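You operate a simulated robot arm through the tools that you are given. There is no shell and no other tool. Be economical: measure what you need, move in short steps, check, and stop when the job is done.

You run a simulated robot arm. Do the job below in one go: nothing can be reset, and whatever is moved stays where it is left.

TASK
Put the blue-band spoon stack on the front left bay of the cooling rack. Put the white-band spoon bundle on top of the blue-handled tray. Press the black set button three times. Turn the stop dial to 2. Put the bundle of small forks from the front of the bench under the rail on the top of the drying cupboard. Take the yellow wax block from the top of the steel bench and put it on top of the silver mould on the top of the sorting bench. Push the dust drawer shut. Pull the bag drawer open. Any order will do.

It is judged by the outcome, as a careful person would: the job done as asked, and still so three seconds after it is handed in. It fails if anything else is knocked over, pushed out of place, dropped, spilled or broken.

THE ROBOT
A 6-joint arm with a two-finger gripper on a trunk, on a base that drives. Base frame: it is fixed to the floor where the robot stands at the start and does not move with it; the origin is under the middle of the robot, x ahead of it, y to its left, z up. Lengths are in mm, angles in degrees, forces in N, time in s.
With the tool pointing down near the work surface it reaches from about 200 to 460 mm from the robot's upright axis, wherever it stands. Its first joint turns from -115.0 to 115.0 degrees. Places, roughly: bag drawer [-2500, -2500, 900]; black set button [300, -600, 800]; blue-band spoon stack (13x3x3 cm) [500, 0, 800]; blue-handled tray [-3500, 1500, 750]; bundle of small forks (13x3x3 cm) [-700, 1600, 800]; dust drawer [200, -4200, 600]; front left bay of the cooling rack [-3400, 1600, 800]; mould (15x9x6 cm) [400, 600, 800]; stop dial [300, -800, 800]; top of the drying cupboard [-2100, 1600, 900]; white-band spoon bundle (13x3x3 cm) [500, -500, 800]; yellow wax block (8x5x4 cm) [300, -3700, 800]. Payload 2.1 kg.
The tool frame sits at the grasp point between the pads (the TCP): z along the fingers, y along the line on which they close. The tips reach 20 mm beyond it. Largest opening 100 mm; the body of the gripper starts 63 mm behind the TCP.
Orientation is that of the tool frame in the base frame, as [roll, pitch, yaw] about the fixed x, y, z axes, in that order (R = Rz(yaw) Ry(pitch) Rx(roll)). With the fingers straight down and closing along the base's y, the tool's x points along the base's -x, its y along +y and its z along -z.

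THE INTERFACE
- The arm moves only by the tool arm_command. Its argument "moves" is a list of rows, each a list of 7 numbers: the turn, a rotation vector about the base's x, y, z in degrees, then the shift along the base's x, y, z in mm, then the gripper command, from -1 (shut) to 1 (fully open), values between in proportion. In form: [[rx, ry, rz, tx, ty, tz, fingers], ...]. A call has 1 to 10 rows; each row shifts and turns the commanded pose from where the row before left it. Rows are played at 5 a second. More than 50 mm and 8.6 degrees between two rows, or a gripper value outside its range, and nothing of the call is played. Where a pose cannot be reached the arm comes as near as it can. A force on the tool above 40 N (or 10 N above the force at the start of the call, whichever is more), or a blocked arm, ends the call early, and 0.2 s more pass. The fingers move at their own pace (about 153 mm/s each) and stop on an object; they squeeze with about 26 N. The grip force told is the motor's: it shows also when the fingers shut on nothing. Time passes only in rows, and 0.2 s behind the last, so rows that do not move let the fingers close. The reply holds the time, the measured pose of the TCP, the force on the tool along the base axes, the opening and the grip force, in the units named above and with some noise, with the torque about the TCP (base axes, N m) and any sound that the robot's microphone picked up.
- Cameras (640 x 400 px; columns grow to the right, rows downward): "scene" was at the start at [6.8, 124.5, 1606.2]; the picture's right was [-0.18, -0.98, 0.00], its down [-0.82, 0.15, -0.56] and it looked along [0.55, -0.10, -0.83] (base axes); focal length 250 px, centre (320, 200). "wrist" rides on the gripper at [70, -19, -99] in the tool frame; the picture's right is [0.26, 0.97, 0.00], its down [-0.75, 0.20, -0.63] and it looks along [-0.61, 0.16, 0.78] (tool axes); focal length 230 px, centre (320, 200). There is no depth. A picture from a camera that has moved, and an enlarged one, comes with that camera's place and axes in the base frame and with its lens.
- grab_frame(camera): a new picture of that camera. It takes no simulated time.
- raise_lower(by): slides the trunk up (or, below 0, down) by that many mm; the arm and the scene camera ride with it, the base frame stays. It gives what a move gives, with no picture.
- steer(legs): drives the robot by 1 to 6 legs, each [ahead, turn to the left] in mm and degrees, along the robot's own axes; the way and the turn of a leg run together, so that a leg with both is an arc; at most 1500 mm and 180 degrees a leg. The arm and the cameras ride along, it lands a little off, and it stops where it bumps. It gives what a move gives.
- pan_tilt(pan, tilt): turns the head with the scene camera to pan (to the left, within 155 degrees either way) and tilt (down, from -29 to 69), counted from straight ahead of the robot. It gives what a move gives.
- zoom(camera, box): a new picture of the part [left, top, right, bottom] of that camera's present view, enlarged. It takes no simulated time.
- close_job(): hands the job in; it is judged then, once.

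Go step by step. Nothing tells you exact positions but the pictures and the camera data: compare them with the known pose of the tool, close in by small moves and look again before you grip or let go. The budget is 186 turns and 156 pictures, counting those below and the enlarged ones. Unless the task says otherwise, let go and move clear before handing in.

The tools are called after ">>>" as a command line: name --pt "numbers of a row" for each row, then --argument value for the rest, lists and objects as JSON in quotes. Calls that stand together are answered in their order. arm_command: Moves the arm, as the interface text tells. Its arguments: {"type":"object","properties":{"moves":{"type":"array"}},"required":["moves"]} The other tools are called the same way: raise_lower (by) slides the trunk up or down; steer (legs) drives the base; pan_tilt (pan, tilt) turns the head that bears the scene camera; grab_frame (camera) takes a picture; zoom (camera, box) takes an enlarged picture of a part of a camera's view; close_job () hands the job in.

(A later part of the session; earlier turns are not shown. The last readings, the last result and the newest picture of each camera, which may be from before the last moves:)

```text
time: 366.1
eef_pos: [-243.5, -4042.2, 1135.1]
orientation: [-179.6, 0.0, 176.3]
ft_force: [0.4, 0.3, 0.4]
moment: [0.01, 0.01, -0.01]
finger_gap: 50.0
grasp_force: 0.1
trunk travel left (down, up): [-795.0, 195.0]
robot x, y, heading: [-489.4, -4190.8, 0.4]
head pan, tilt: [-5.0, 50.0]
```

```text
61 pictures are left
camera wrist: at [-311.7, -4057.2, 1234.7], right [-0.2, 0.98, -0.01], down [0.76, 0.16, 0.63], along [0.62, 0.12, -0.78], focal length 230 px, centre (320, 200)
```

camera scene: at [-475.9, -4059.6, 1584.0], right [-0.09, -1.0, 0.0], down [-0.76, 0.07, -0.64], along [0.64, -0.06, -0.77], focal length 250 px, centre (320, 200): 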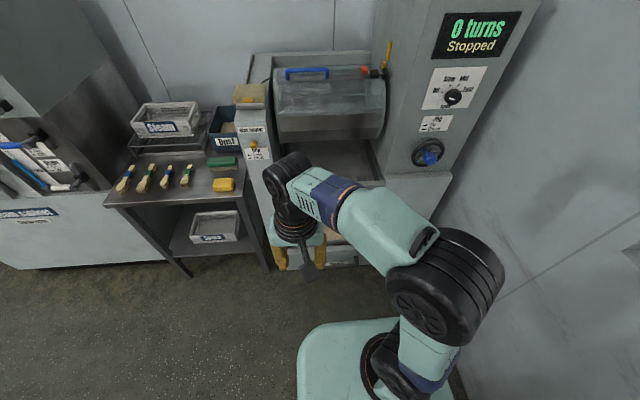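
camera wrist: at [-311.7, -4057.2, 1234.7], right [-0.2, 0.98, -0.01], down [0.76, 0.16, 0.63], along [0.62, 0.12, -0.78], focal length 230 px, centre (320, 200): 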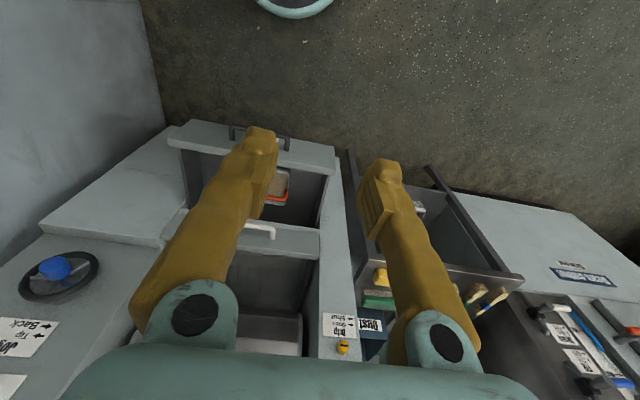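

The drawer front spans y≈-3956…-4404 at x≈0–40, top z≈650. I centre the arm, close the fingers, tilt them forward 45°, and lower the trunk.

>>> arm_command --pt "0 0 3.7 10 -35 0 -1" --pt "0 -7.5 0 10 -35 0 -1" --pt "0 -7.5 0 10 -35 0 -1" --pt "0 -7.5 0 10 -33 0 -1" --pt "0 -7.5 0 0 0 0 -1" --pt "0 -7.5 0 0 0 0 -1" --pt "0 -7.5 0 0 0 0 -1"

>>> raise_lower --by -430

>>> grab_frame --camera "wrist"

>>> grab_frame --camera "scene"

```text
time: 367.7
eef_pos: [-139.6, -4174.6, 1118.0]
orientation: [-179.2, 43.9, -180.0]
ft_force: [-0.2, -0.8, -0.1]
moment: [-0.02, -0.02, -0.03]
finger_gap: 0.0
grasp_force: 25.7
out of reach, approached as far as the arm can: row 4, 5, 6, 7
trunk travel left (down, up): [-795.0, 195.0]
robot x, y, heading: [-490.9, -4194.7, 0.1]
head pan, tilt: [-5.0, 50.0]
```

```text
refused: -430 is not a number from -400 to 400
```

```text
60 pictures are left
camera wrist: at [-256.6, -4193.5, 1140.7], right [-0.18, 0.97, -0.19], down [0.11, 0.21, 0.97], along [0.98, 0.15, -0.14], focal length 230 px, centre (320, 200)
```

wrist: 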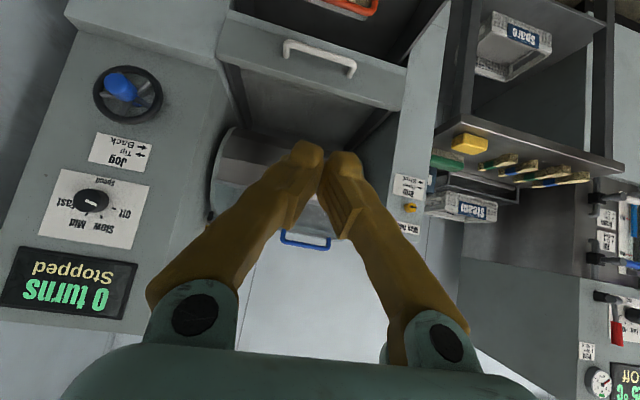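

```text
59 pictures are left
camera scene: at [-475.6, -4059.7, 1584.0], right [-0.09, -1.0, 0.0], down [-0.76, 0.07, -0.64], along [0.64, -0.06, -0.77], focal length 250 px, centre (320, 200)
```

scene: 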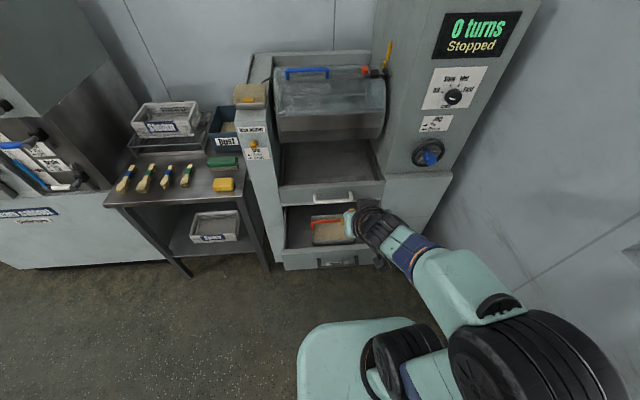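

>>> raise_lower --by -400

>>> raise_lower --by -70

>>> grab_frame --camera "wrist"

>>> grab_frame --camera "scene"

```text
time: 371.6
eef_pos: [-139.2, -4174.6, 718.5]
orientation: [-179.2, 43.8, -179.9]
ft_force: [-0.1, 0.0, 0.6]
moment: [-0.02, 0.0, 0.0]
finger_gap: 0.0
grasp_force: 25.9
trunk travel left (down, up): [-395.0, 595.0]
robot x, y, heading: [-491.4, -4191.8, -0.3]
head pan, tilt: [-5.0, 50.0]
```

```text
time: 372.6
eef_pos: [-139.7, -4174.3, 647.3]
orientation: [-179.1, 43.8, -179.8]
ft_force: [0.7, 0.2, -0.9]
moment: [0.0, -0.03, 0.01]
finger_gap: 0.0
grasp_force: 25.7
trunk travel left (down, up): [-325.0, 665.0]
robot x, y, heading: [-487.0, -4193.6, 0.1]
head pan, tilt: [-5.0, 50.0]
```

```text
58 pictures are left
camera wrist: at [-256.8, -4193.6, 671.0], right [-0.18, 0.97, -0.19], down [0.11, 0.21, 0.97], along [0.98, 0.15, -0.14], focal length 230 px, centre (320, 200)
```

wrist: 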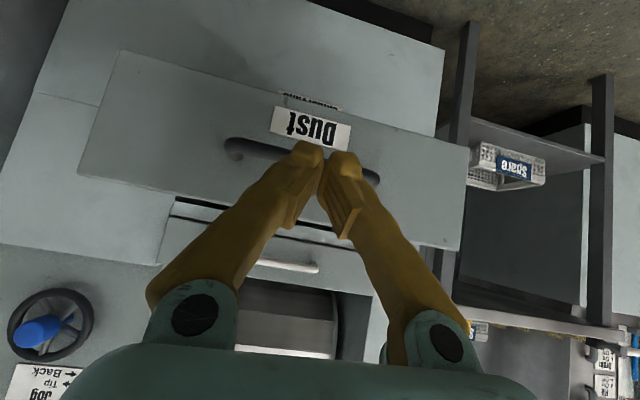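

```text
57 pictures are left
camera scene: at [-475.9, -4059.6, 1114.0], right [-0.09, -1.0, 0.0], down [-0.76, 0.07, -0.64], along [0.64, -0.06, -0.77], focal length 250 px, centre (320, 200)
```

scene: 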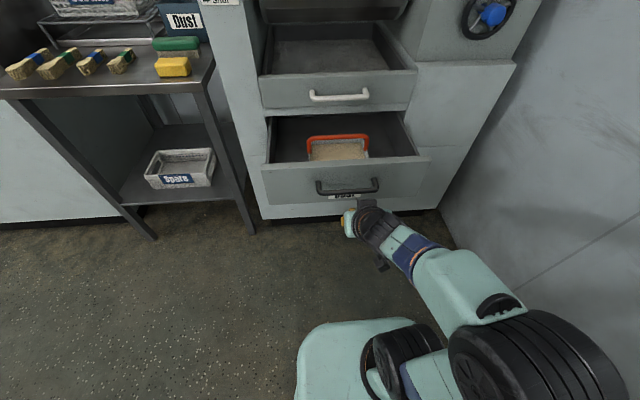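

Clear view: handle z≈600, front top edge z≈655–675; my tips at z≈633 will push between them. I drive forward to near contact.

>>> steer --legs '[[140, 0]]'

>>> grab_frame --camera "wrist"

>>> grab_frame --camera "scene"

```text
time: 373.9
eef_pos: [-0.3, -4176.2, 647.8]
orientation: [-179.1, 43.8, 179.9]
ft_force: [-0.1, 0.7, -0.7]
moment: [0.04, 0.03, 0.0]
finger_gap: 0.0
grasp_force: 29.5
trunk travel left (down, up): [-325.0, 665.0]
robot x, y, heading: [-354.7, -4194.1, -0.3]
head pan, tilt: [-5.0, 50.0]
```

```text
56 pictures are left
camera wrist: at [-117.9, -4194.5, 670.9], right [-0.17, 0.97, -0.19], down [0.11, 0.21, 0.97], along [0.98, 0.15, -0.14], focal length 230 px, centre (320, 200)
```

wrist: 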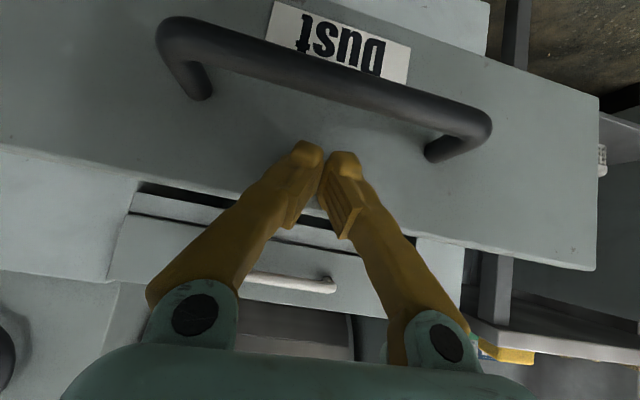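

```text
55 pictures are left
camera scene: at [-336.4, -4059.8, 1114.0], right [-0.09, -1.0, 0.0], down [-0.76, 0.07, -0.64], along [0.64, -0.06, -0.77], focal length 250 px, centre (320, 200)
```

scene: 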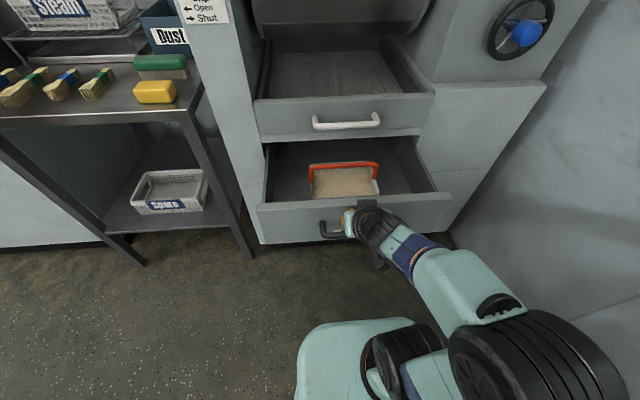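

Tips are within the front face, above the handle. I push by driving in short legs.

>>> steer --legs '[[80, 0]]'

>>> steer --legs '[[80, 0]]'

>>> grab_frame --camera "scene"

>>> grab_frame --camera "wrist"

```text
time: 375.0
eef_pos: [81.1, -4176.7, 648.5]
orientation: [-179.0, 43.9, 179.9]
ft_force: [-0.2, 0.9, 0.3]
moment: [-0.02, -0.01, -0.01]
finger_gap: 0.0
grasp_force: 29.6
trunk travel left (down, up): [-325.0, 665.0]
robot x, y, heading: [-269.5, -4193.5, -0.1]
head pan, tilt: [-5.0, 50.0]
```

```text
time: 376.1
eef_pos: [159.5, -4178.8, 646.0]
orientation: [-179.0, 43.8, 179.8]
ft_force: [-0.4, -0.2, -0.3]
moment: [-0.01, 0.0, 0.0]
finger_gap: 0.2
grasp_force: 29.9
trunk travel left (down, up): [-325.0, 665.0]
robot x, y, heading: [-191.2, -4195.5, -0.1]
head pan, tilt: [-5.0, 50.0]
```

```text
54 pictures are left
camera scene: at [-176.0, -4060.4, 1114.0], right [-0.09, -1.0, 0.0], down [-0.76, 0.07, -0.64], along [0.64, -0.06, -0.77], focal length 250 px, centre (320, 200)
```

scene: 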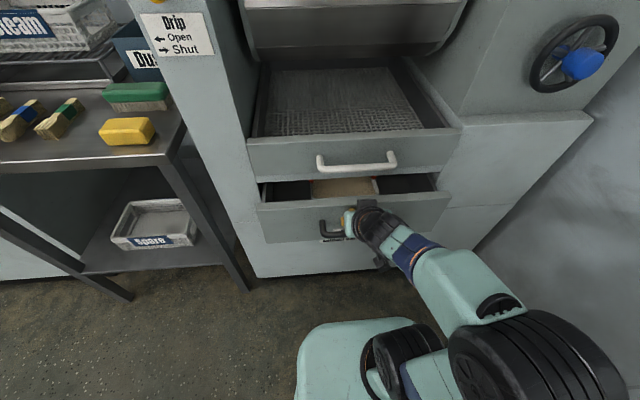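

```text
53 pictures are left
camera wrist: at [42.2, -4195.6, 670.9], right [-0.17, 0.97, -0.19], down [0.11, 0.21, 0.97], along [0.98, 0.15, -0.14], focal length 230 px, centre (320, 200)
```

wrist: 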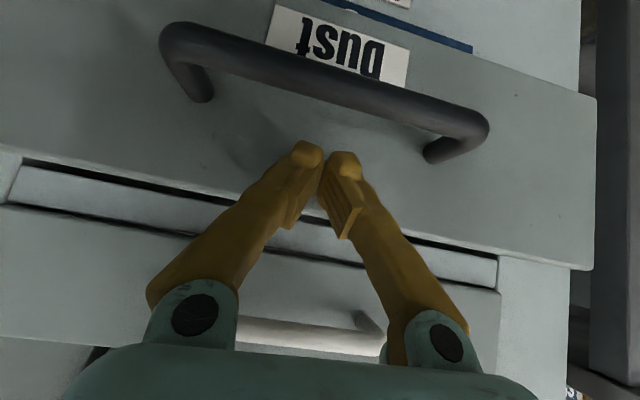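

Nearly shut; the pan with the red handle slides in well. I continue in smaller legs.

>>> steer --legs '[[40, 0]]'

>>> grab_frame --camera "scene"

```text
time: 376.9
eef_pos: [199.4, -4178.4, 647.3]
orientation: [-179.1, 43.7, 179.8]
ft_force: [1.1, -0.2, 0.6]
moment: [0.02, 0.0, -0.02]
finger_gap: 0.0
grasp_force: 29.9
trunk travel left (down, up): [-325.0, 665.0]
robot x, y, heading: [-151.1, -4194.9, -0.3]
head pan, tilt: [-5.0, 50.0]
```

```text
52 pictures are left
camera scene: at [-136.2, -4060.6, 1114.0], right [-0.09, -1.0, 0.0], down [-0.76, 0.07, -0.64], along [0.64, -0.06, -0.77], focal length 250 px, centre (320, 200)
```

scene: 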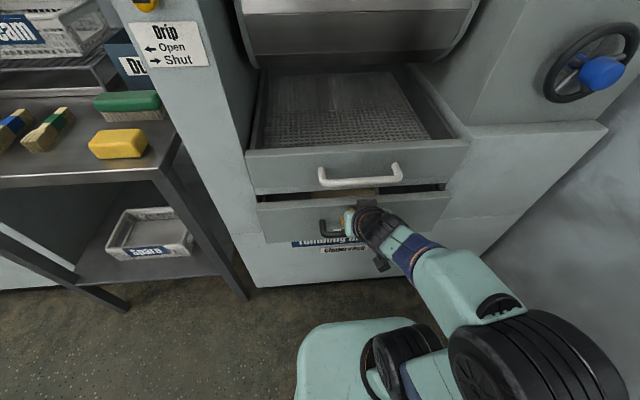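

>>> steer --legs '[[20, 0]]'

>>> zoom --camera "scene" --box '[220, 100, 500, 280]'

>>> grab_frame --camera "wrist"

```text
time: 377.7
eef_pos: [218.7, -4177.7, 647.6]
orientation: [-179.1, 43.7, 179.8]
ft_force: [-0.1, 0.2, -0.2]
moment: [-0.03, 0.01, -0.02]
finger_gap: 0.0
grasp_force: 29.4
trunk travel left (down, up): [-325.0, 665.0]
robot x, y, heading: [-130.4, -4194.7, -0.5]
head pan, tilt: [-5.0, 50.0]
```

```text
2.22 times, centred on (360, 190) of scene
camera zoom: at [-116.6, -4060.7, 1114.0], right [-0.09, -1.0, 0.0], down [-0.76, 0.07, -0.64], along [0.64, -0.06, -0.77], focal length 557 px, centre (231, 222)
```

zoom: 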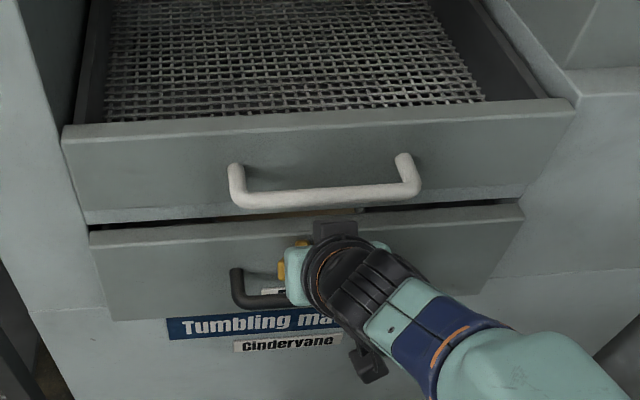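

```text
50 pictures are left
camera wrist: at [101.6, -4195.9, 670.8], right [-0.17, 0.97, -0.19], down [0.11, 0.21, 0.97], along [0.98, 0.15, -0.14], focal length 230 px, centre (320, 200)
```

wrist: 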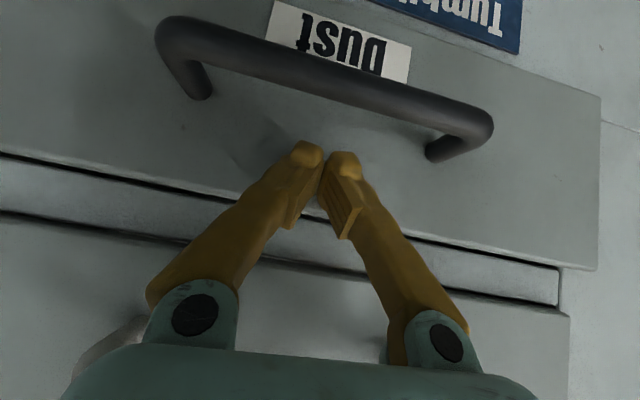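

About 20 mm remain; the gripper still clears the upper white handle by ~30 mm. I push 12 mm more.

>>> steer --legs '[[12, 0]]'

>>> zoom --camera "scene" --box '[220, 100, 500, 280]'

```text
time: 378.5
eef_pos: [231.6, -4178.3, 647.5]
orientation: [-179.1, 43.8, 179.8]
ft_force: [-0.1, -0.1, -0.4]
moment: [-0.01, -0.02, 0.03]
finger_gap: 0.1
grasp_force: 29.9
trunk travel left (down, up): [-325.0, 665.0]
robot x, y, heading: [-121.3, -4195.2, -0.3]
head pan, tilt: [-5.0, 50.0]
```

```text
2.22 times, centred on (360, 190) of scene
camera zoom: at [-104.8, -4060.7, 1114.0], right [-0.09, -1.0, 0.0], down [-0.76, 0.07, -0.64], along [0.64, -0.06, -0.77], focal length 557 px, centre (231, 222)
```

zoom: 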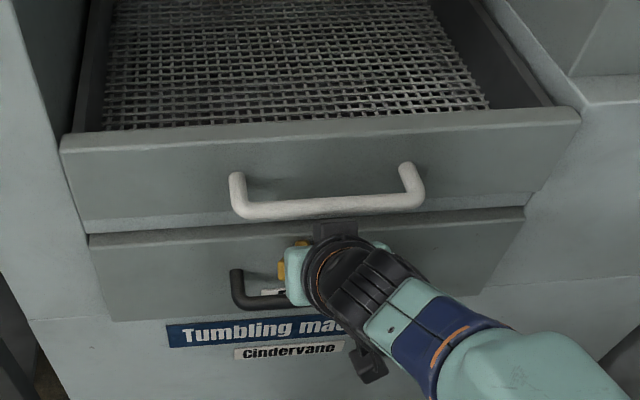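

>>> steer --legs '[[8, 0]]'

>>> zoom --camera "scene" --box '[220, 100, 500, 280]'

>>> grab_frame --camera "wrist"

```text
time: 379.2
eef_pos: [236.4, -4177.8, 647.7]
orientation: [-179.0, 43.7, 179.9]
ft_force: [-17.2, 0.6, -17.3]
moment: [-0.22, -2.13, 0.24]
finger_gap: 0.0
grasp_force: 29.8
trunk travel left (down, up): [-325.0, 665.0]
robot x, y, heading: [-111.1, -4195.0, -0.4]
head pan, tilt: [-5.0, 50.0]
```

```text
2.22 times, centred on (360, 190) of scene
camera zoom: at [-98.9, -4060.6, 1113.7], right [-0.09, -1.0, 0.0], down [-0.76, 0.07, -0.64], along [0.64, -0.06, -0.76], focal length 557 px, centre (231, 222)
```

zoom: 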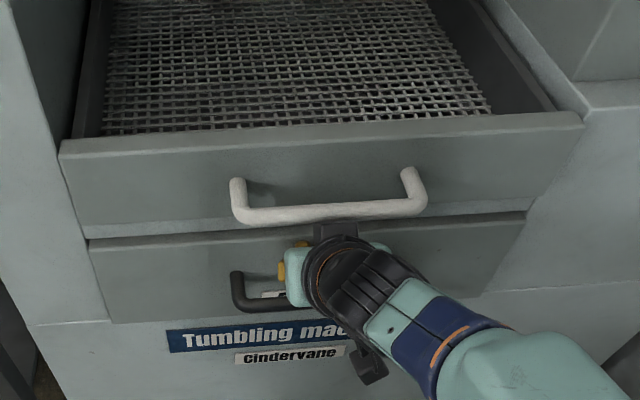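

```text
47 pictures are left
camera wrist: at [119.5, -4196.1, 670.4], right [-0.17, 0.97, -0.19], down [0.11, 0.21, 0.97], along [0.98, 0.14, -0.14], focal length 230 px, centre (320, 200)
```

wrist: 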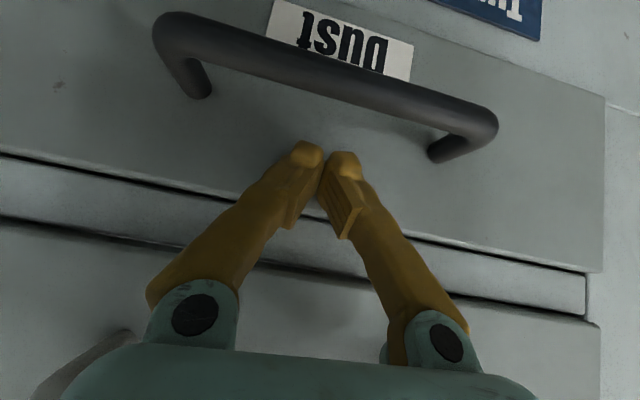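

The gripper body touched the upper handle. I back off, tilt the fingers further to nearly horizontal, and push the rest that way.

>>> steer --legs '[[-40, 0]]'

>>> arm_command --pt "0 -6.5 0 0 0 -2 -1" --pt "0 -6.5 0 0 0 -2 -1" --pt "0 -6.5 0 0 0 -2 -1" --pt "0 -6.5 0 0 0 -2 -1" --pt "0 0 0 0 0 0 -1"

>>> grab_frame --camera "scene"

>>> grab_frame --camera "wrist"

```text
time: 380.1
eef_pos: [197.7, -4178.7, 646.6]
orientation: [-178.9, 43.7, 179.8]
ft_force: [0.5, -0.3, -0.3]
moment: [0.01, 0.01, 0.01]
finger_gap: 0.1
grasp_force: 29.6
trunk travel left (down, up): [-325.0, 665.0]
robot x, y, heading: [-149.3, -4192.3, -0.5]
head pan, tilt: [-5.0, 50.0]
```

```text
time: 381.1
eef_pos: [239.5, -4176.0, 694.6]
orientation: [-178.1, 63.0, 179.6]
ft_force: [-24.0, -3.1, 7.1]
moment: [0.08, -0.22, 0.01]
finger_gap: 5.6
grasp_force: 29.5
out of reach, approached as far as the arm can: row 1, 2, 3, 4
trunk travel left (down, up): [-325.0, 665.0]
robot x, y, heading: [-149.2, -4192.3, -0.3]
head pan, tilt: [-5.0, 50.0]
stopped in row 5: the force on the tool passed its limit at 59 N (the readings are from after the stop); the commanded pose is now the measured one
```

```text
46 pictures are left
camera scene: at [-143.6, -4061.4, 1114.4], right [-0.09, -1.0, 0.0], down [-0.76, 0.07, -0.65], along [0.64, -0.06, -0.76], focal length 250 px, centre (320, 200)
```

scene: 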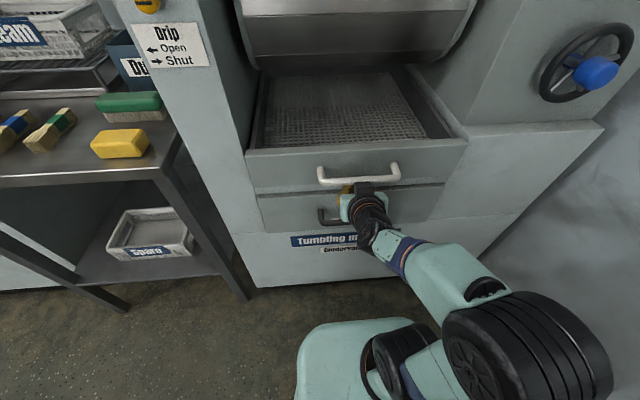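

```text
45 pictures are left
camera wrist: at [120.0, -4191.0, 677.9], right [-0.08, 0.97, -0.24], down [-0.21, 0.22, 0.95], along [0.97, 0.13, 0.19], focal length 230 px, centre (320, 200)
```

wrist: 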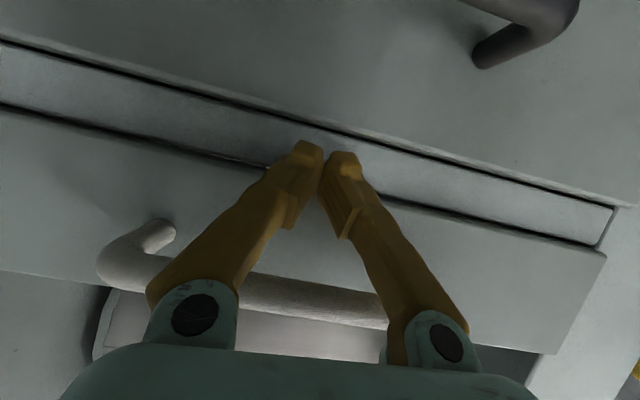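

That pose was out of reach and the tool rose against the strip between drawers. I back the base away and set the pose with the arm more extended.

>>> steer --legs '[[-160, 0]]'

>>> arm_command --pt "0 0 0 30 0 -20 -1" --pt "0 0 0 30 0 -20 -1" --pt "0 0 0 20 0 -12 -1" --pt "0 0 0 0 0 0 -1"

>>> grab_frame --camera "scene"

```text
time: 382.6
eef_pos: [80.4, -4174.0, 693.7]
orientation: [-178.1, 62.7, 179.7]
ft_force: [0.6, 1.2, 0.5]
moment: [0.02, 0.01, 0.0]
finger_gap: 0.0
grasp_force: 29.3
trunk travel left (down, up): [-325.0, 665.0]
robot x, y, heading: [-311.6, -4189.0, -0.5]
head pan, tilt: [-5.0, 50.0]
```

```text
time: 383.6
eef_pos: [161.8, -4173.1, 640.4]
orientation: [-178.0, 62.7, 179.8]
ft_force: [0.2, -1.0, 0.2]
moment: [0.0, 0.02, 0.03]
finger_gap: 0.1
grasp_force: 29.4
trunk travel left (down, up): [-325.0, 665.0]
robot x, y, heading: [-311.9, -4194.6, -0.6]
head pan, tilt: [-5.0, 50.0]
```

```text
44 pictures are left
camera scene: at [-299.0, -4059.5, 1114.0], right [-0.1, -1.0, 0.0], down [-0.76, 0.07, -0.64], along [0.64, -0.06, -0.77], focal length 250 px, centre (320, 200)
```

scene: 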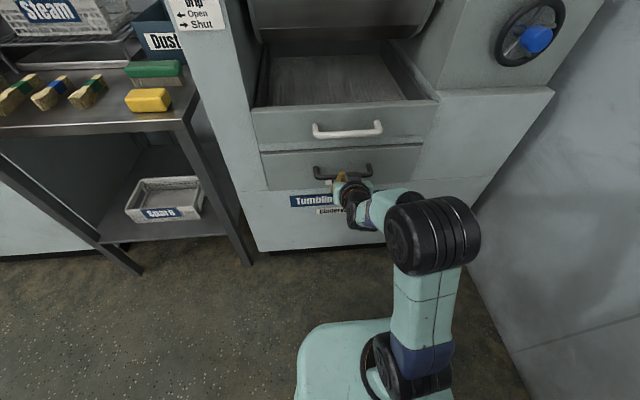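

Now the pose is right (63° tilt, z 640). I drive forward to push.

>>> steer --legs '[[60, 0]]'

>>> grab_frame --camera "wrist"

>>> zoom --camera "scene" --box '[220, 80, 480, 250]'

```text
time: 384.5
eef_pos: [221.5, -4174.3, 641.1]
orientation: [-177.9, 62.6, 179.8]
ft_force: [0.2, 0.1, 0.9]
moment: [0.02, 0.01, -0.02]
finger_gap: 0.1
grasp_force: 30.0
trunk travel left (down, up): [-325.0, 665.0]
robot x, y, heading: [-256.9, -4192.0, -0.2]
head pan, tilt: [-5.0, 50.0]
```

```text
43 pictures are left
camera wrist: at [102.0, -4189.8, 624.8], right [-0.08, 0.97, -0.24], down [-0.21, 0.22, 0.95], along [0.97, 0.13, 0.18], focal length 230 px, centre (320, 200)
```

wrist: 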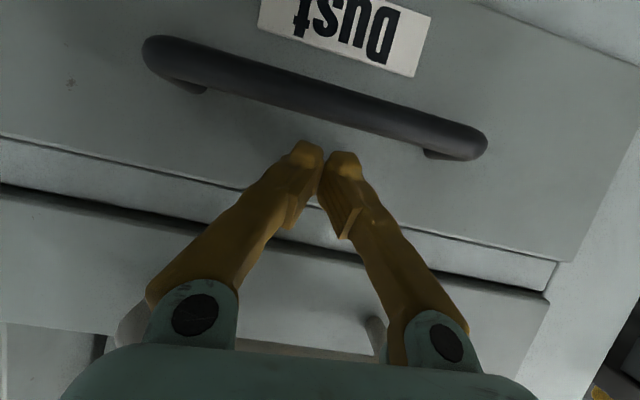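

```text
2.35 times, centred on (350, 165) of scene
camera zoom: at [-239.3, -4059.9, 1114.0], right [-0.09, -1.0, 0.0], down [-0.76, 0.07, -0.64], along [0.64, -0.06, -0.77], focal length 589 px, centre (249, 282)
```

zoom: 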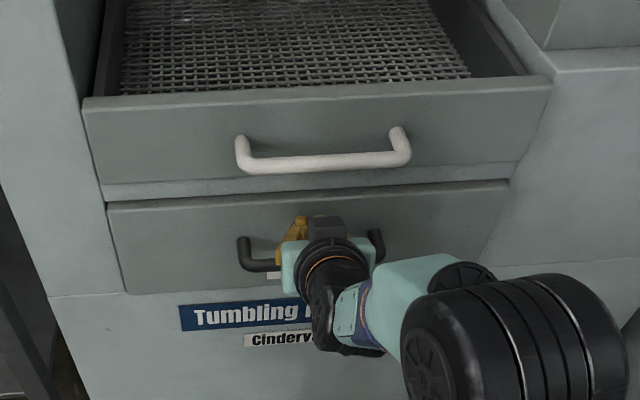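

>>> steer --legs '[[18, 0]]'

>>> steer --legs '[[12, 0]]'

>>> zoom --camera "scene" --box '[220, 80, 480, 250]'

```text
time: 385.3
eef_pos: [238.2, -4174.5, 640.7]
orientation: [-177.9, 62.7, 179.7]
ft_force: [-5.3, 0.9, -3.1]
moment: [-0.01, 0.06, 0.04]
finger_gap: 0.4
grasp_force: 29.6
trunk travel left (down, up): [-325.0, 665.0]
robot x, y, heading: [-235.6, -4196.7, -0.8]
head pan, tilt: [-5.0, 50.0]
```

```text
time: 386.1
eef_pos: [239.5, -4173.4, 641.2]
orientation: [-178.1, 62.2, 179.7]
ft_force: [-21.4, -0.7, 9.7]
moment: [0.04, -0.28, 0.08]
finger_gap: 5.8
grasp_force: 29.3
trunk travel left (down, up): [-325.0, 665.0]
robot x, y, heading: [-229.6, -4192.9, -0.5]
head pan, tilt: [-5.0, 50.0]
stopped in leg 1: the force on the tool passed its limit at 49 N (the readings are from after the stop); the commanded pose is now the measured one
```

```text
2.35 times, centred on (350, 165) of scene
camera zoom: at [-221.8, -4060.4, 1114.1], right [-0.09, -1.0, 0.0], down [-0.76, 0.07, -0.65], along [0.64, -0.06, -0.76], focal length 589 px, centre (249, 282)
```

zoom: 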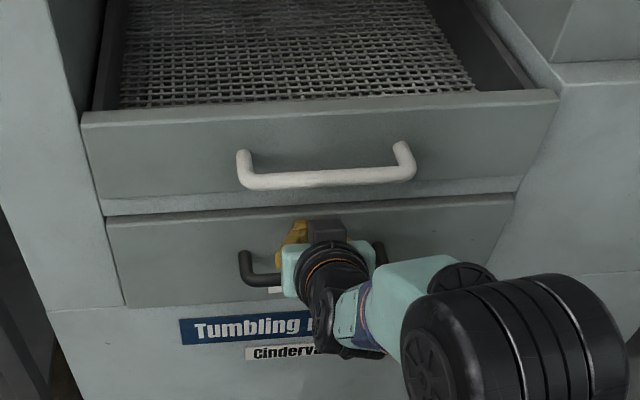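

The dust drawer hit its stop: shut. I back away, restore the tool to vertical, raise, and move to the wax.

>>> steer --legs '[[-250, 0]]'

>>> arm_command --pt "0 7.8 0 -20 0 30 -1" --pt "0 7.8 0 -20 0 30 -1" --pt "0 7.8 0 -20 0 0 -1" --pt "0 7.8 0 -20 0 0 -1" --pt "0 7.8 0 -20 0 0 -1" --pt "0 7.8 0 -20 0 0 -1" --pt "0 7.8 0 -20 0 0 -1" --pt "-1.0 7.8 0 -20 0 0 -1"

>>> raise_lower --by 400

>>> grab_frame --camera "scene"

```text
time: 387.9
eef_pos: [-6.5, -4171.6, 638.7]
orientation: [-178.0, 62.0, 179.8]
ft_force: [0.2, -0.4, 0.3]
moment: [0.04, 0.02, -0.01]
finger_gap: 0.1
grasp_force: 29.0
trunk travel left (down, up): [-325.0, 665.0]
robot x, y, heading: [-478.1, -4189.2, -0.1]
head pan, tilt: [-5.0, 50.0]
```

```text
time: 389.7
eef_pos: [-114.4, -4195.1, 676.0]
orientation: [-171.0, 17.9, -179.7]
ft_force: [-0.2, -0.5, -0.4]
moment: [-0.02, 0.01, 0.01]
finger_gap: 0.0
grasp_force: 29.7
out of reach, approached as far as the arm can: row 1, 2, 3, 4
trunk travel left (down, up): [-325.0, 665.0]
robot x, y, heading: [-476.7, -4196.1, -0.5]
head pan, tilt: [-5.0, 50.0]
```

```text
time: 393.5
eef_pos: [-115.7, -4195.7, 1076.3]
orientation: [-170.9, 18.0, -179.8]
ft_force: [-0.4, 0.1, 0.0]
moment: [-0.02, -0.05, 0.0]
finger_gap: 0.0
grasp_force: 29.7
trunk travel left (down, up): [-725.0, 265.0]
robot x, y, heading: [-478.7, -4189.2, -0.4]
head pan, tilt: [-5.0, 50.0]
```

```text
40 pictures are left
camera scene: at [-463.6, -4058.3, 1514.0], right [-0.09, -1.0, 0.0], down [-0.76, 0.07, -0.64], along [0.64, -0.06, -0.77], focal length 250 px, centre (320, 200)
```

scene: 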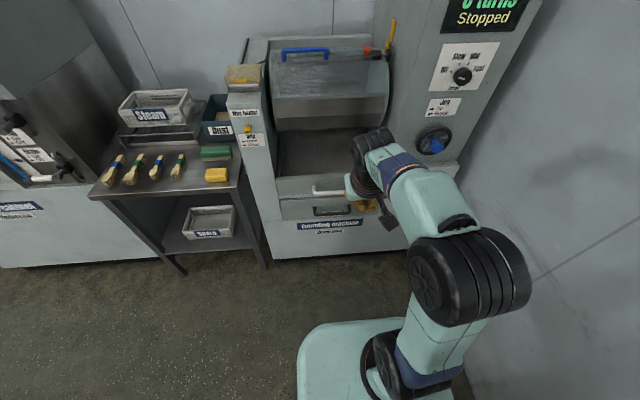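

The drawer is shut. I level the tool and drive to the wax.

>>> arm_command --pt "3.0 6 0 -10 0 0 0" --pt "3.0 6 0 -10 0 0 0.4" --pt "3.0 6 0 -10 0 0 0.4"

>>> steer --legs '[[0, 90.4], [465, 0], [0, -90], [330, 0]]'

>>> grab_frame --camera "wrist"

```text
time: 394.3
eef_pos: [-144.7, -4195.4, 1077.6]
orientation: [-180.0, -0.4, 178.9]
ft_force: [0.3, 0.5, -0.4]
moment: [-0.02, 0.05, -0.02]
finger_gap: 70.0
grasp_force: 0.0
trunk travel left (down, up): [-725.0, 265.0]
robot x, y, heading: [-473.9, -4186.9, -0.4]
head pan, tilt: [-5.0, 50.0]
```

```text
time: 406.5
eef_pos: [193.3, -3711.5, 1077.1]
orientation: [-179.9, -0.1, 179.8]
ft_force: [0.9, 0.1, 0.1]
moment: [-0.01, 0.02, 0.03]
finger_gap: 70.1
grasp_force: 0.1
trunk travel left (down, up): [-725.0, 265.0]
robot x, y, heading: [-137.0, -3713.0, 0.4]
head pan, tilt: [-5.0, 50.0]
```

```text
39 pictures are left
camera wrist: at [126.3, -3731.1, 1176.4], right [-0.25, 0.97, 0.0], down [0.75, 0.2, 0.63], along [0.61, 0.16, -0.78], focal length 230 px, centre (320, 200)
```

wrist: 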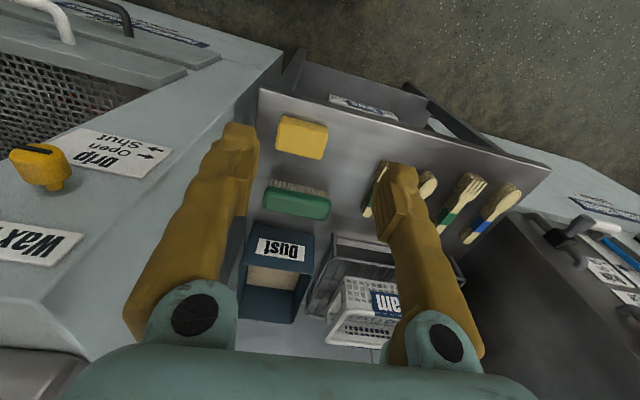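

The wax (long side along y) is centred at about (275, -3720). I turn the tool to close along x and move above it.

>>> arm_command --pt "0 0 -8.6 9 -1 0 0.5" --pt "0 0 -8.6 9 -1 0 0.5" --pt "0 0 -8.6 9 -1 0 0.5" --pt "0 0 -8.6 9 -1 0 0.5" --pt "0 0 -8.6 9 -1 0 0.5" --pt "0 0 -8.6 9 -1 0 0.5" --pt "0 0 -8.6 9 -1 0 0.5" --pt "0 0 -8.6 9 -1 0 0.5" --pt "0 0 -8.6 9 0 0 0.5" --pt "0 0 -8.6 0 0 0 0.5"

>>> raise_lower --by -150

>>> grab_frame --camera "wrist"

```text
time: 408.7
eef_pos: [276.1, -3721.3, 1078.0]
orientation: [-179.9, 0.0, 93.6]
ft_force: [1.0, 0.3, 0.7]
moment: [0.0, 0.03, -0.04]
finger_gap: 75.0
grasp_force: 0.0
trunk travel left (down, up): [-725.0, 265.0]
robot x, y, heading: [-139.4, -3706.9, 0.6]
head pan, tilt: [-5.0, 50.0]
```

```text
time: 410.5
eef_pos: [275.6, -3719.9, 928.4]
orientation: [-179.9, -0.1, 93.8]
ft_force: [0.0, 0.0, 0.2]
moment: [0.03, 0.0, -0.02]
finger_gap: 75.0
grasp_force: 0.2
trunk travel left (down, up): [-575.0, 415.0]
robot x, y, heading: [-139.0, -3715.0, 0.7]
head pan, tilt: [-5.0, 50.0]
```

```text
38 pictures are left
camera wrist: at [254.4, -3653.1, 1026.6], right [0.95, 0.32, 0.0], down [0.25, -0.74, 0.63], along [0.2, -0.59, -0.78], focal length 230 px, centre (320, 200)
```

wrist: 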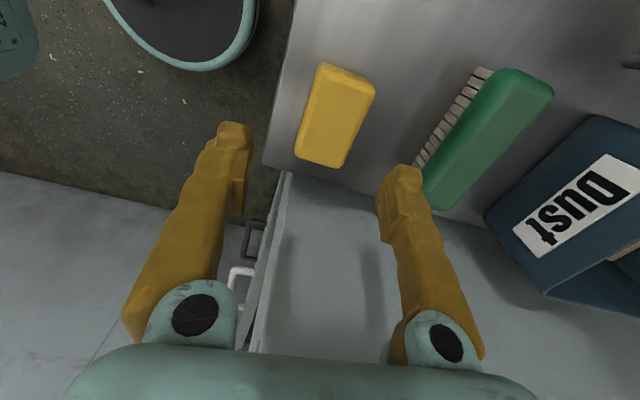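

Wax centre about (290, -3717), top z≈820. I align and descend part way.

>>> arm_command --pt "0 0 -3.8 14 3 -20 0.5" --pt "0 0 0 0 0 -38 0.5" --pt "0 0 0 0 0 0 0.5"

>>> grab_frame --camera "wrist"

```text
time: 411.3
eef_pos: [289.8, -3717.3, 866.6]
orientation: [-179.9, -0.1, 90.1]
ft_force: [0.4, -0.4, 0.5]
moment: [-0.01, 0.03, 0.01]
finger_gap: 75.3
grasp_force: 0.0
trunk travel left (down, up): [-575.0, 415.0]
robot x, y, heading: [-138.8, -3713.8, 0.5]
head pan, tilt: [-5.0, 50.0]
```

```text
37 pictures are left
camera wrist: at [273.1, -3648.9, 966.3], right [0.97, 0.26, 0.0], down [0.2, -0.75, 0.63], along [0.16, -0.61, -0.78], focal length 230 px, centre (320, 200)
```

wrist: 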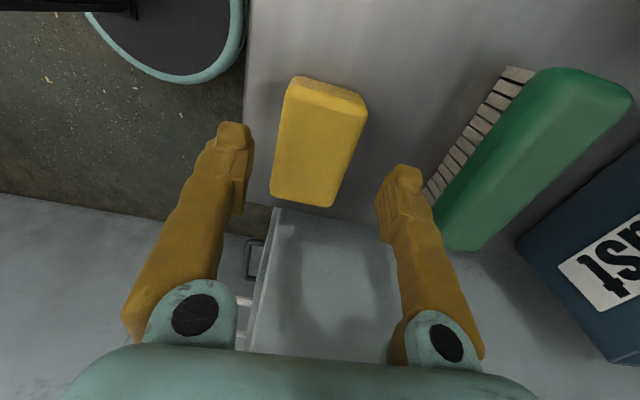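

Centred between the fingers. I descend until the tips nearly touch the bench.

>>> arm_command --pt "0 0 0 -1 0 -20 0.5" --pt "0 0 0 0 0 -12 0.5" --pt "0 0 0 0 0 -5 0.5" --pt "0 0 0 0 0 -5 0.5" --pt "0 0 0 0 0 0 0.5"

>>> grab_frame --camera "wrist"

```text
time: 412.5
eef_pos: [288.9, -3718.7, 827.4]
orientation: [-179.7, -0.1, 90.0]
ft_force: [-0.7, -0.4, 0.4]
moment: [-0.03, 0.02, -0.01]
finger_gap: 74.7
grasp_force: 0.1
trunk travel left (down, up): [-575.0, 415.0]
robot x, y, heading: [-138.1, -3715.9, 0.4]
head pan, tilt: [-5.0, 50.0]
```

```text
36 pictures are left
camera wrist: at [271.2, -3648.9, 925.8], right [0.97, 0.26, 0.0], down [0.2, -0.75, 0.63], along [0.16, -0.61, -0.78], focal length 230 px, centre (320, 200)
```

wrist: 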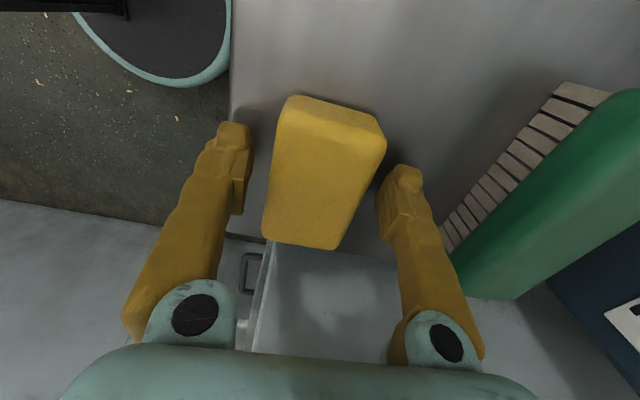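

>>> arm_command --pt "0 0 0 0 0 -4 0.5" --pt "0 0 0 0 0 -4 0.5" --pt "0 0 0 0 0 -3 0.5" --pt "0 0 0 0 0 -3 0.5"

```text
time: 413.5
eef_pos: [289.2, -3717.6, 818.0]
orientation: [179.2, -0.1, 90.1]
ft_force: [0.8, -1.0, 23.7]
moment: [-0.01, 1.06, 0.03]
finger_gap: 77.2
grasp_force: 1.8
trunk travel left (down, up): [-575.0, 415.0]
robot x, y, heading: [-138.3, -3713.5, 0.8]
head pan, tilt: [-5.0, 50.0]
stopped in row 4: the force on the tool passed its limit at 44 N (the readings are from after the stop); the commanded pose is now the measured one
```

Bench top at ~798. I lift 4 mm and grip.

>>> arm_command --pt "0 -0.8 0 0 0 4 0.3" --pt "0 0 0 0 0 0 0" --pt "0 0 0 0 0 0 -0.5" --pt "0 0 0 0 0 0 -1" --pt "0 0 0 0 0 0 -1" --pt "0 0 0 0 0 0 -1"

>>> arm_command --pt "0 0 0 0 0 25 -1" --pt "0 0 0 0 0 40 -1" --pt "0 0 0 -20 0 40 -1" --pt "0 0 0 -45 0 0 -1"

>>> grab_frame --camera "wrist"

```text
time: 414.9
eef_pos: [289.3, -3717.5, 820.3]
orientation: [178.9, 0.0, 90.1]
ft_force: [-1.8, -0.1, 1.8]
moment: [-0.01, 0.14, 0.01]
finger_gap: 48.9
grasp_force: 25.3
trunk travel left (down, up): [-575.0, 415.0]
robot x, y, heading: [-137.7, -3713.7, 0.5]
head pan, tilt: [-5.0, 50.0]
```

```text
time: 415.9
eef_pos: [225.3, -3718.9, 925.8]
orientation: [178.6, -0.1, 90.0]
ft_force: [-0.5, 0.0, -1.8]
moment: [0.01, -0.02, 0.0]
finger_gap: 49.1
grasp_force: 26.0
trunk travel left (down, up): [-575.0, 415.0]
robot x, y, heading: [-140.2, -3713.5, 0.5]
head pan, tilt: [-5.0, 50.0]
```

```text
35 pictures are left
camera wrist: at [205.9, -3649.9, 1024.0], right [0.97, 0.26, 0.02], down [0.19, -0.75, 0.63], along [0.18, -0.61, -0.77], focal length 230 px, centre (320, 200)
```

wrist: 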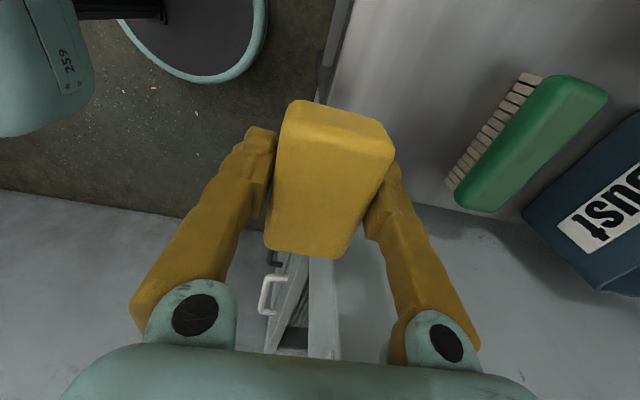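

Wax held (49 mm). I level it, raise, and drive back north to the mould on the sorting bench.

>>> arm_command --pt "0 1.4 0 -20 0 20 -1" --pt "0 0 0 0 0 0 -1"

>>> raise_lower --by 150

>>> steer --legs '[[-330, 0], [0, 89.5], [1400, 0], [1400, 0], [1440, 0], [0, -90]]'

>>> pan_tilt --pan 15 --tilt 40

>>> grab_frame --camera "scene"

```text
time: 416.5
eef_pos: [209.0, -3716.3, 946.1]
orientation: [-179.7, -0.1, 90.0]
ft_force: [-0.2, 0.2, -0.9]
moment: [0.04, 0.0, -0.03]
finger_gap: 48.8
grasp_force: 25.8
trunk travel left (down, up): [-575.0, 415.0]
robot x, y, heading: [-136.5, -3716.5, 0.7]
head pan, tilt: [-5.0, 50.0]
```

```text
time: 418.3
eef_pos: [206.9, -3715.6, 1097.4]
orientation: [-179.8, -0.2, 89.9]
ft_force: [0.8, -0.7, -1.6]
moment: [0.01, 0.01, 0.02]
finger_gap: 48.7
grasp_force: 25.9
trunk travel left (down, up): [-725.0, 265.0]
robot x, y, heading: [-137.7, -3714.1, 0.6]
head pan, tilt: [-5.0, 50.0]
```

```text
time: 447.9
eef_pos: [147.5, 493.3, 1095.9]
orientation: [-179.8, 0.0, 85.4]
ft_force: [0.2, 0.3, -0.8]
moment: [0.03, 0.01, 0.0]
finger_gap: 48.9
grasp_force: 26.2
trunk travel left (down, up): [-725.0, 265.0]
robot x, y, heading: [-195.6, 526.0, -4.1]
head pan, tilt: [-5.0, 50.0]
```

```text
time: 448.7
eef_pos: [147.9, 492.9, 1096.3]
orientation: [-179.8, -0.1, 85.5]
ft_force: [-0.1, 0.4, -0.5]
moment: [0.0, -0.02, -0.01]
finger_gap: 49.0
grasp_force: 25.9
trunk travel left (down, up): [-725.0, 265.0]
robot x, y, heading: [-194.7, 522.0, -4.3]
head pan, tilt: [15.0, 40.0]
```

```text
34 pictures are left
camera scene: at [-167.8, 683.7, 1528.1], right [0.19, -0.98, 0.0], down [-0.63, -0.12, -0.77], along [0.75, 0.15, -0.64], focal length 250 px, centre (320, 200)
```

scene: 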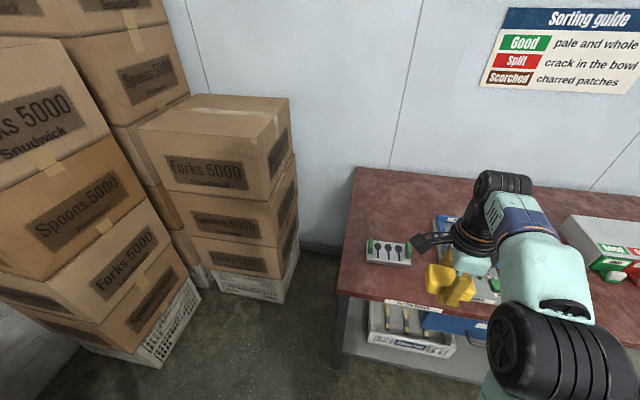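

The mould is at about (418, 562). I drive forward to x≈0.

>>> steer --legs '[[195, 4.3]]'

>>> pan_tilt --pan 20 --tilt 55

>>> zoom --camera "scene" --box '[220, 80, 520, 270]'

>>> grab_frame --camera "wrist"

```text
time: 450.3
eef_pos: [341.8, 511.8, 1096.9]
orientation: [-179.7, -0.1, 89.3]
ft_force: [0.7, -0.7, -1.5]
moment: [-0.02, 0.02, -0.04]
finger_gap: 49.0
grasp_force: 26.1
trunk travel left (down, up): [-725.0, 265.0]
robot x, y, heading: [-5.7, 518.5, -0.0]
head pan, tilt: [15.0, 40.0]
```

```text
time: 451.1
eef_pos: [340.7, 511.6, 1096.1]
orientation: [-179.8, -0.1, 89.4]
ft_force: [0.9, 0.8, -1.9]
moment: [-0.02, 0.03, -0.01]
finger_gap: 49.0
grasp_force: 26.1
trunk travel left (down, up): [-725.0, 265.0]
robot x, y, heading: [-5.9, 518.7, -0.2]
head pan, tilt: [20.0, 55.0]
```

```text
2.11 times, centred on (370, 175) of scene
camera zoom: at [0.0, 681.8, 1507.5], right [0.34, -0.94, 0.0], down [-0.77, -0.28, -0.57], along [0.54, 0.2, -0.82], focal length 527 px, centre (215, 253)
```

zoom: 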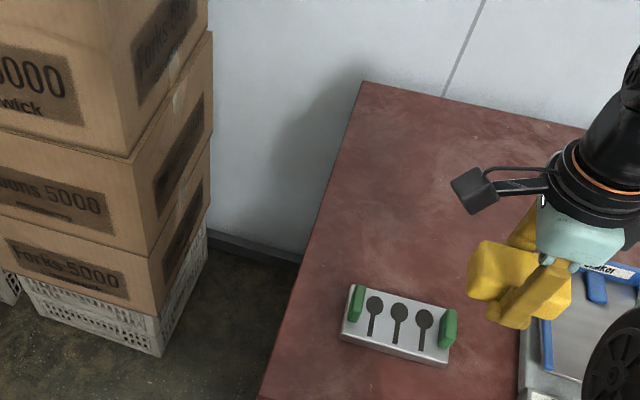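

```text
32 pictures are left
camera wrist: at [325.8, 579.6, 1195.2], right [0.97, 0.25, 0.0], down [0.2, -0.75, 0.63], along [0.15, -0.61, -0.78], focal length 230 px, centre (320, 200)
```

wrist: 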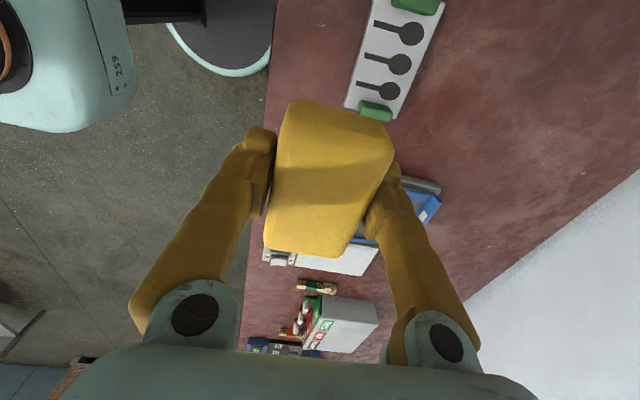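

The mould centre is about (428, 555), handles at y≈495 and 614. I lower the trunk and move over it.

>>> raise_lower --by -130

>>> arm_command --pt "0 0 0.6 30 13 0 -1" --pt "0 0 0 30 13 0 -1" --pt "0 0 0 27 13 0 -1" --pt "0 0 0 0 0 0 -1"

>>> grab_frame --camera "wrist"

>>> zoom --camera "scene" --box '[250, 80, 490, 230]'

```text
time: 452.7
eef_pos: [341.4, 511.1, 966.2]
orientation: [-179.7, -0.1, 89.3]
ft_force: [-0.2, 0.5, -0.8]
moment: [0.02, 0.0, 0.02]
finger_gap: 48.7
grasp_force: 25.6
trunk travel left (down, up): [-595.0, 395.0]
robot x, y, heading: [-5.9, 514.9, 0.1]
head pan, tilt: [20.0, 55.0]
```

```text
time: 453.7
eef_pos: [411.7, 544.3, 962.3]
orientation: [-179.7, -0.1, 90.1]
ft_force: [0.5, -0.3, -1.6]
moment: [0.01, 0.01, -0.02]
finger_gap: 49.1
grasp_force: 26.2
out of reach, approached as far as the arm can: row 3
trunk travel left (down, up): [-595.0, 395.0]
robot x, y, heading: [-4.7, 519.2, 0.1]
head pan, tilt: [20.0, 55.0]
```

```text
31 pictures are left
camera wrist: at [395.8, 613.4, 1061.4], right [0.97, 0.26, 0.0], down [0.2, -0.75, 0.63], along [0.16, -0.61, -0.78], focal length 230 px, centre (320, 200)
```

wrist: 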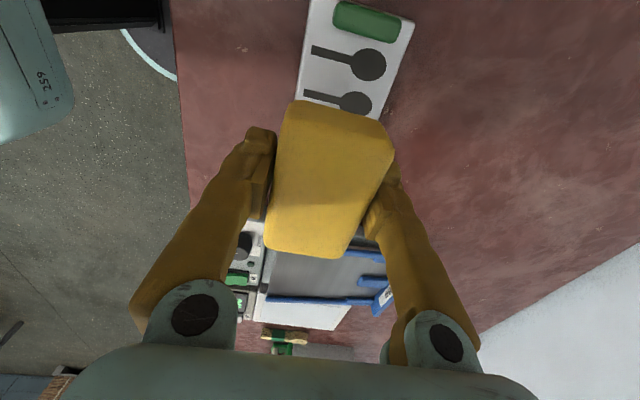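

```text
2.67 times, centred on (370, 155) of scene
camera zoom: at [0.0, 681.7, 1377.5], right [0.34, -0.94, 0.0], down [-0.77, -0.28, -0.57], along [0.54, 0.2, -0.82], focal length 668 px, centre (187, 320)
```

zoom: 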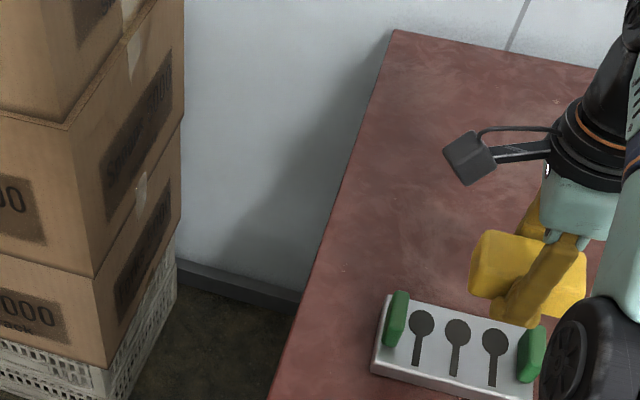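

The mould centre refines to about (434, 553). I drive 30 mm closer and align, then check.

>>> steer --legs '[[30, 0]]'

>>> arm_command --pt "0 0 0 -4 3 -40 -1" --pt "0 0 0 0 0 -15 -1" --pt "0 0 0 0 0 0 -1"

>>> grab_frame --camera "wrist"

>>> zoom --camera "scene" --box '[290, 100, 450, 200]'

```text
time: 454.5
eef_pos: [441.3, 544.7, 963.3]
orientation: [-179.8, -0.2, 90.1]
ft_force: [-0.5, -0.3, -1.1]
moment: [0.0, -0.01, -0.03]
finger_gap: 48.8
grasp_force: 25.5
trunk travel left (down, up): [-595.0, 395.0]
robot x, y, heading: [28.8, 517.3, -0.1]
head pan, tilt: [20.0, 55.0]
```

```text
time: 455.3
eef_pos: [438.6, 549.1, 907.4]
orientation: [-179.8, -0.1, 90.1]
ft_force: [-0.4, 0.6, -1.3]
moment: [0.01, 0.01, 0.03]
finger_gap: 48.9
grasp_force: 25.9
trunk travel left (down, up): [-595.0, 395.0]
robot x, y, heading: [27.2, 518.1, 0.1]
head pan, tilt: [20.0, 55.0]
```

```text
29 pictures are left
camera wrist: at [421.9, 617.1, 1006.4], right [0.97, 0.26, 0.0], down [0.2, -0.75, 0.63], along [0.16, -0.61, -0.78], focal length 230 px, centre (320, 200)
```

wrist: 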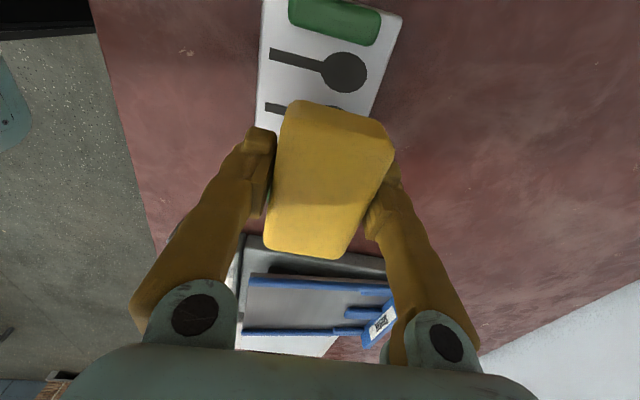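

```text
4.00 times, centred on (370, 150) of scene
camera zoom: at [29.1, 681.9, 1377.5], right [0.34, -0.94, 0.0], down [-0.77, -0.28, -0.57], along [0.54, 0.2, -0.82], focal length 1002 px, centre (120, 400)
```

zoom: 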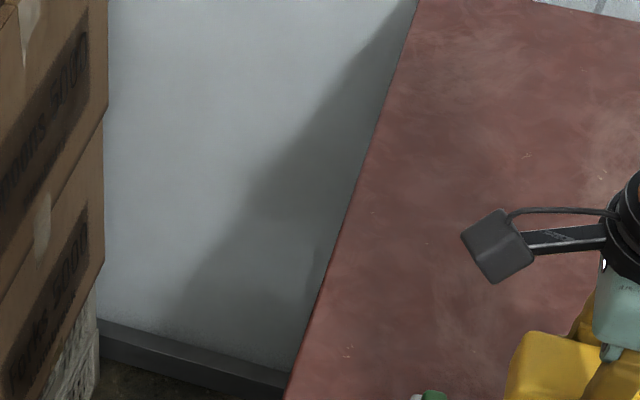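

>>> arm_command --pt "0 0 0 -5 0 -20 -1" --pt "0 0 0 0 0 0 -1"

>>> zoom --camera "scene" --box '[320, 150, 520, 275]'

```text
time: 455.9
eef_pos: [435.0, 548.1, 887.8]
orientation: [-179.8, -0.1, 90.1]
ft_force: [-0.1, -0.1, -1.2]
moment: [-0.03, 0.0, -0.02]
finger_gap: 49.0
grasp_force: 25.9
trunk travel left (down, up): [-595.0, 395.0]
robot x, y, heading: [23.7, 517.4, 0.2]
head pan, tilt: [20.0, 55.0]
```

```text
3.20 times, centred on (420, 212) of scene
camera zoom: at [29.5, 681.9, 1377.5], right [0.34, -0.94, 0.0], down [-0.77, -0.28, -0.57], along [0.54, 0.2, -0.82], focal length 802 px, centre (0, 160)
```

zoom: 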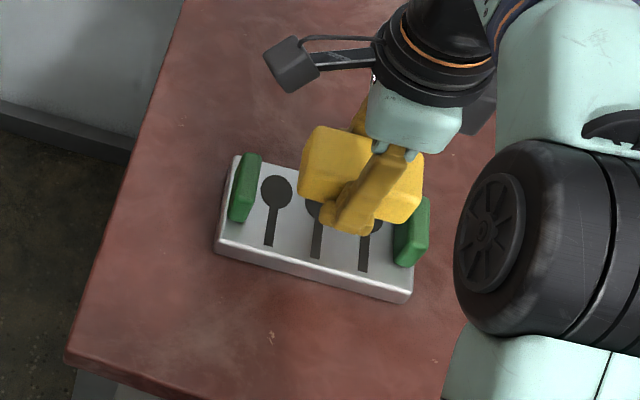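

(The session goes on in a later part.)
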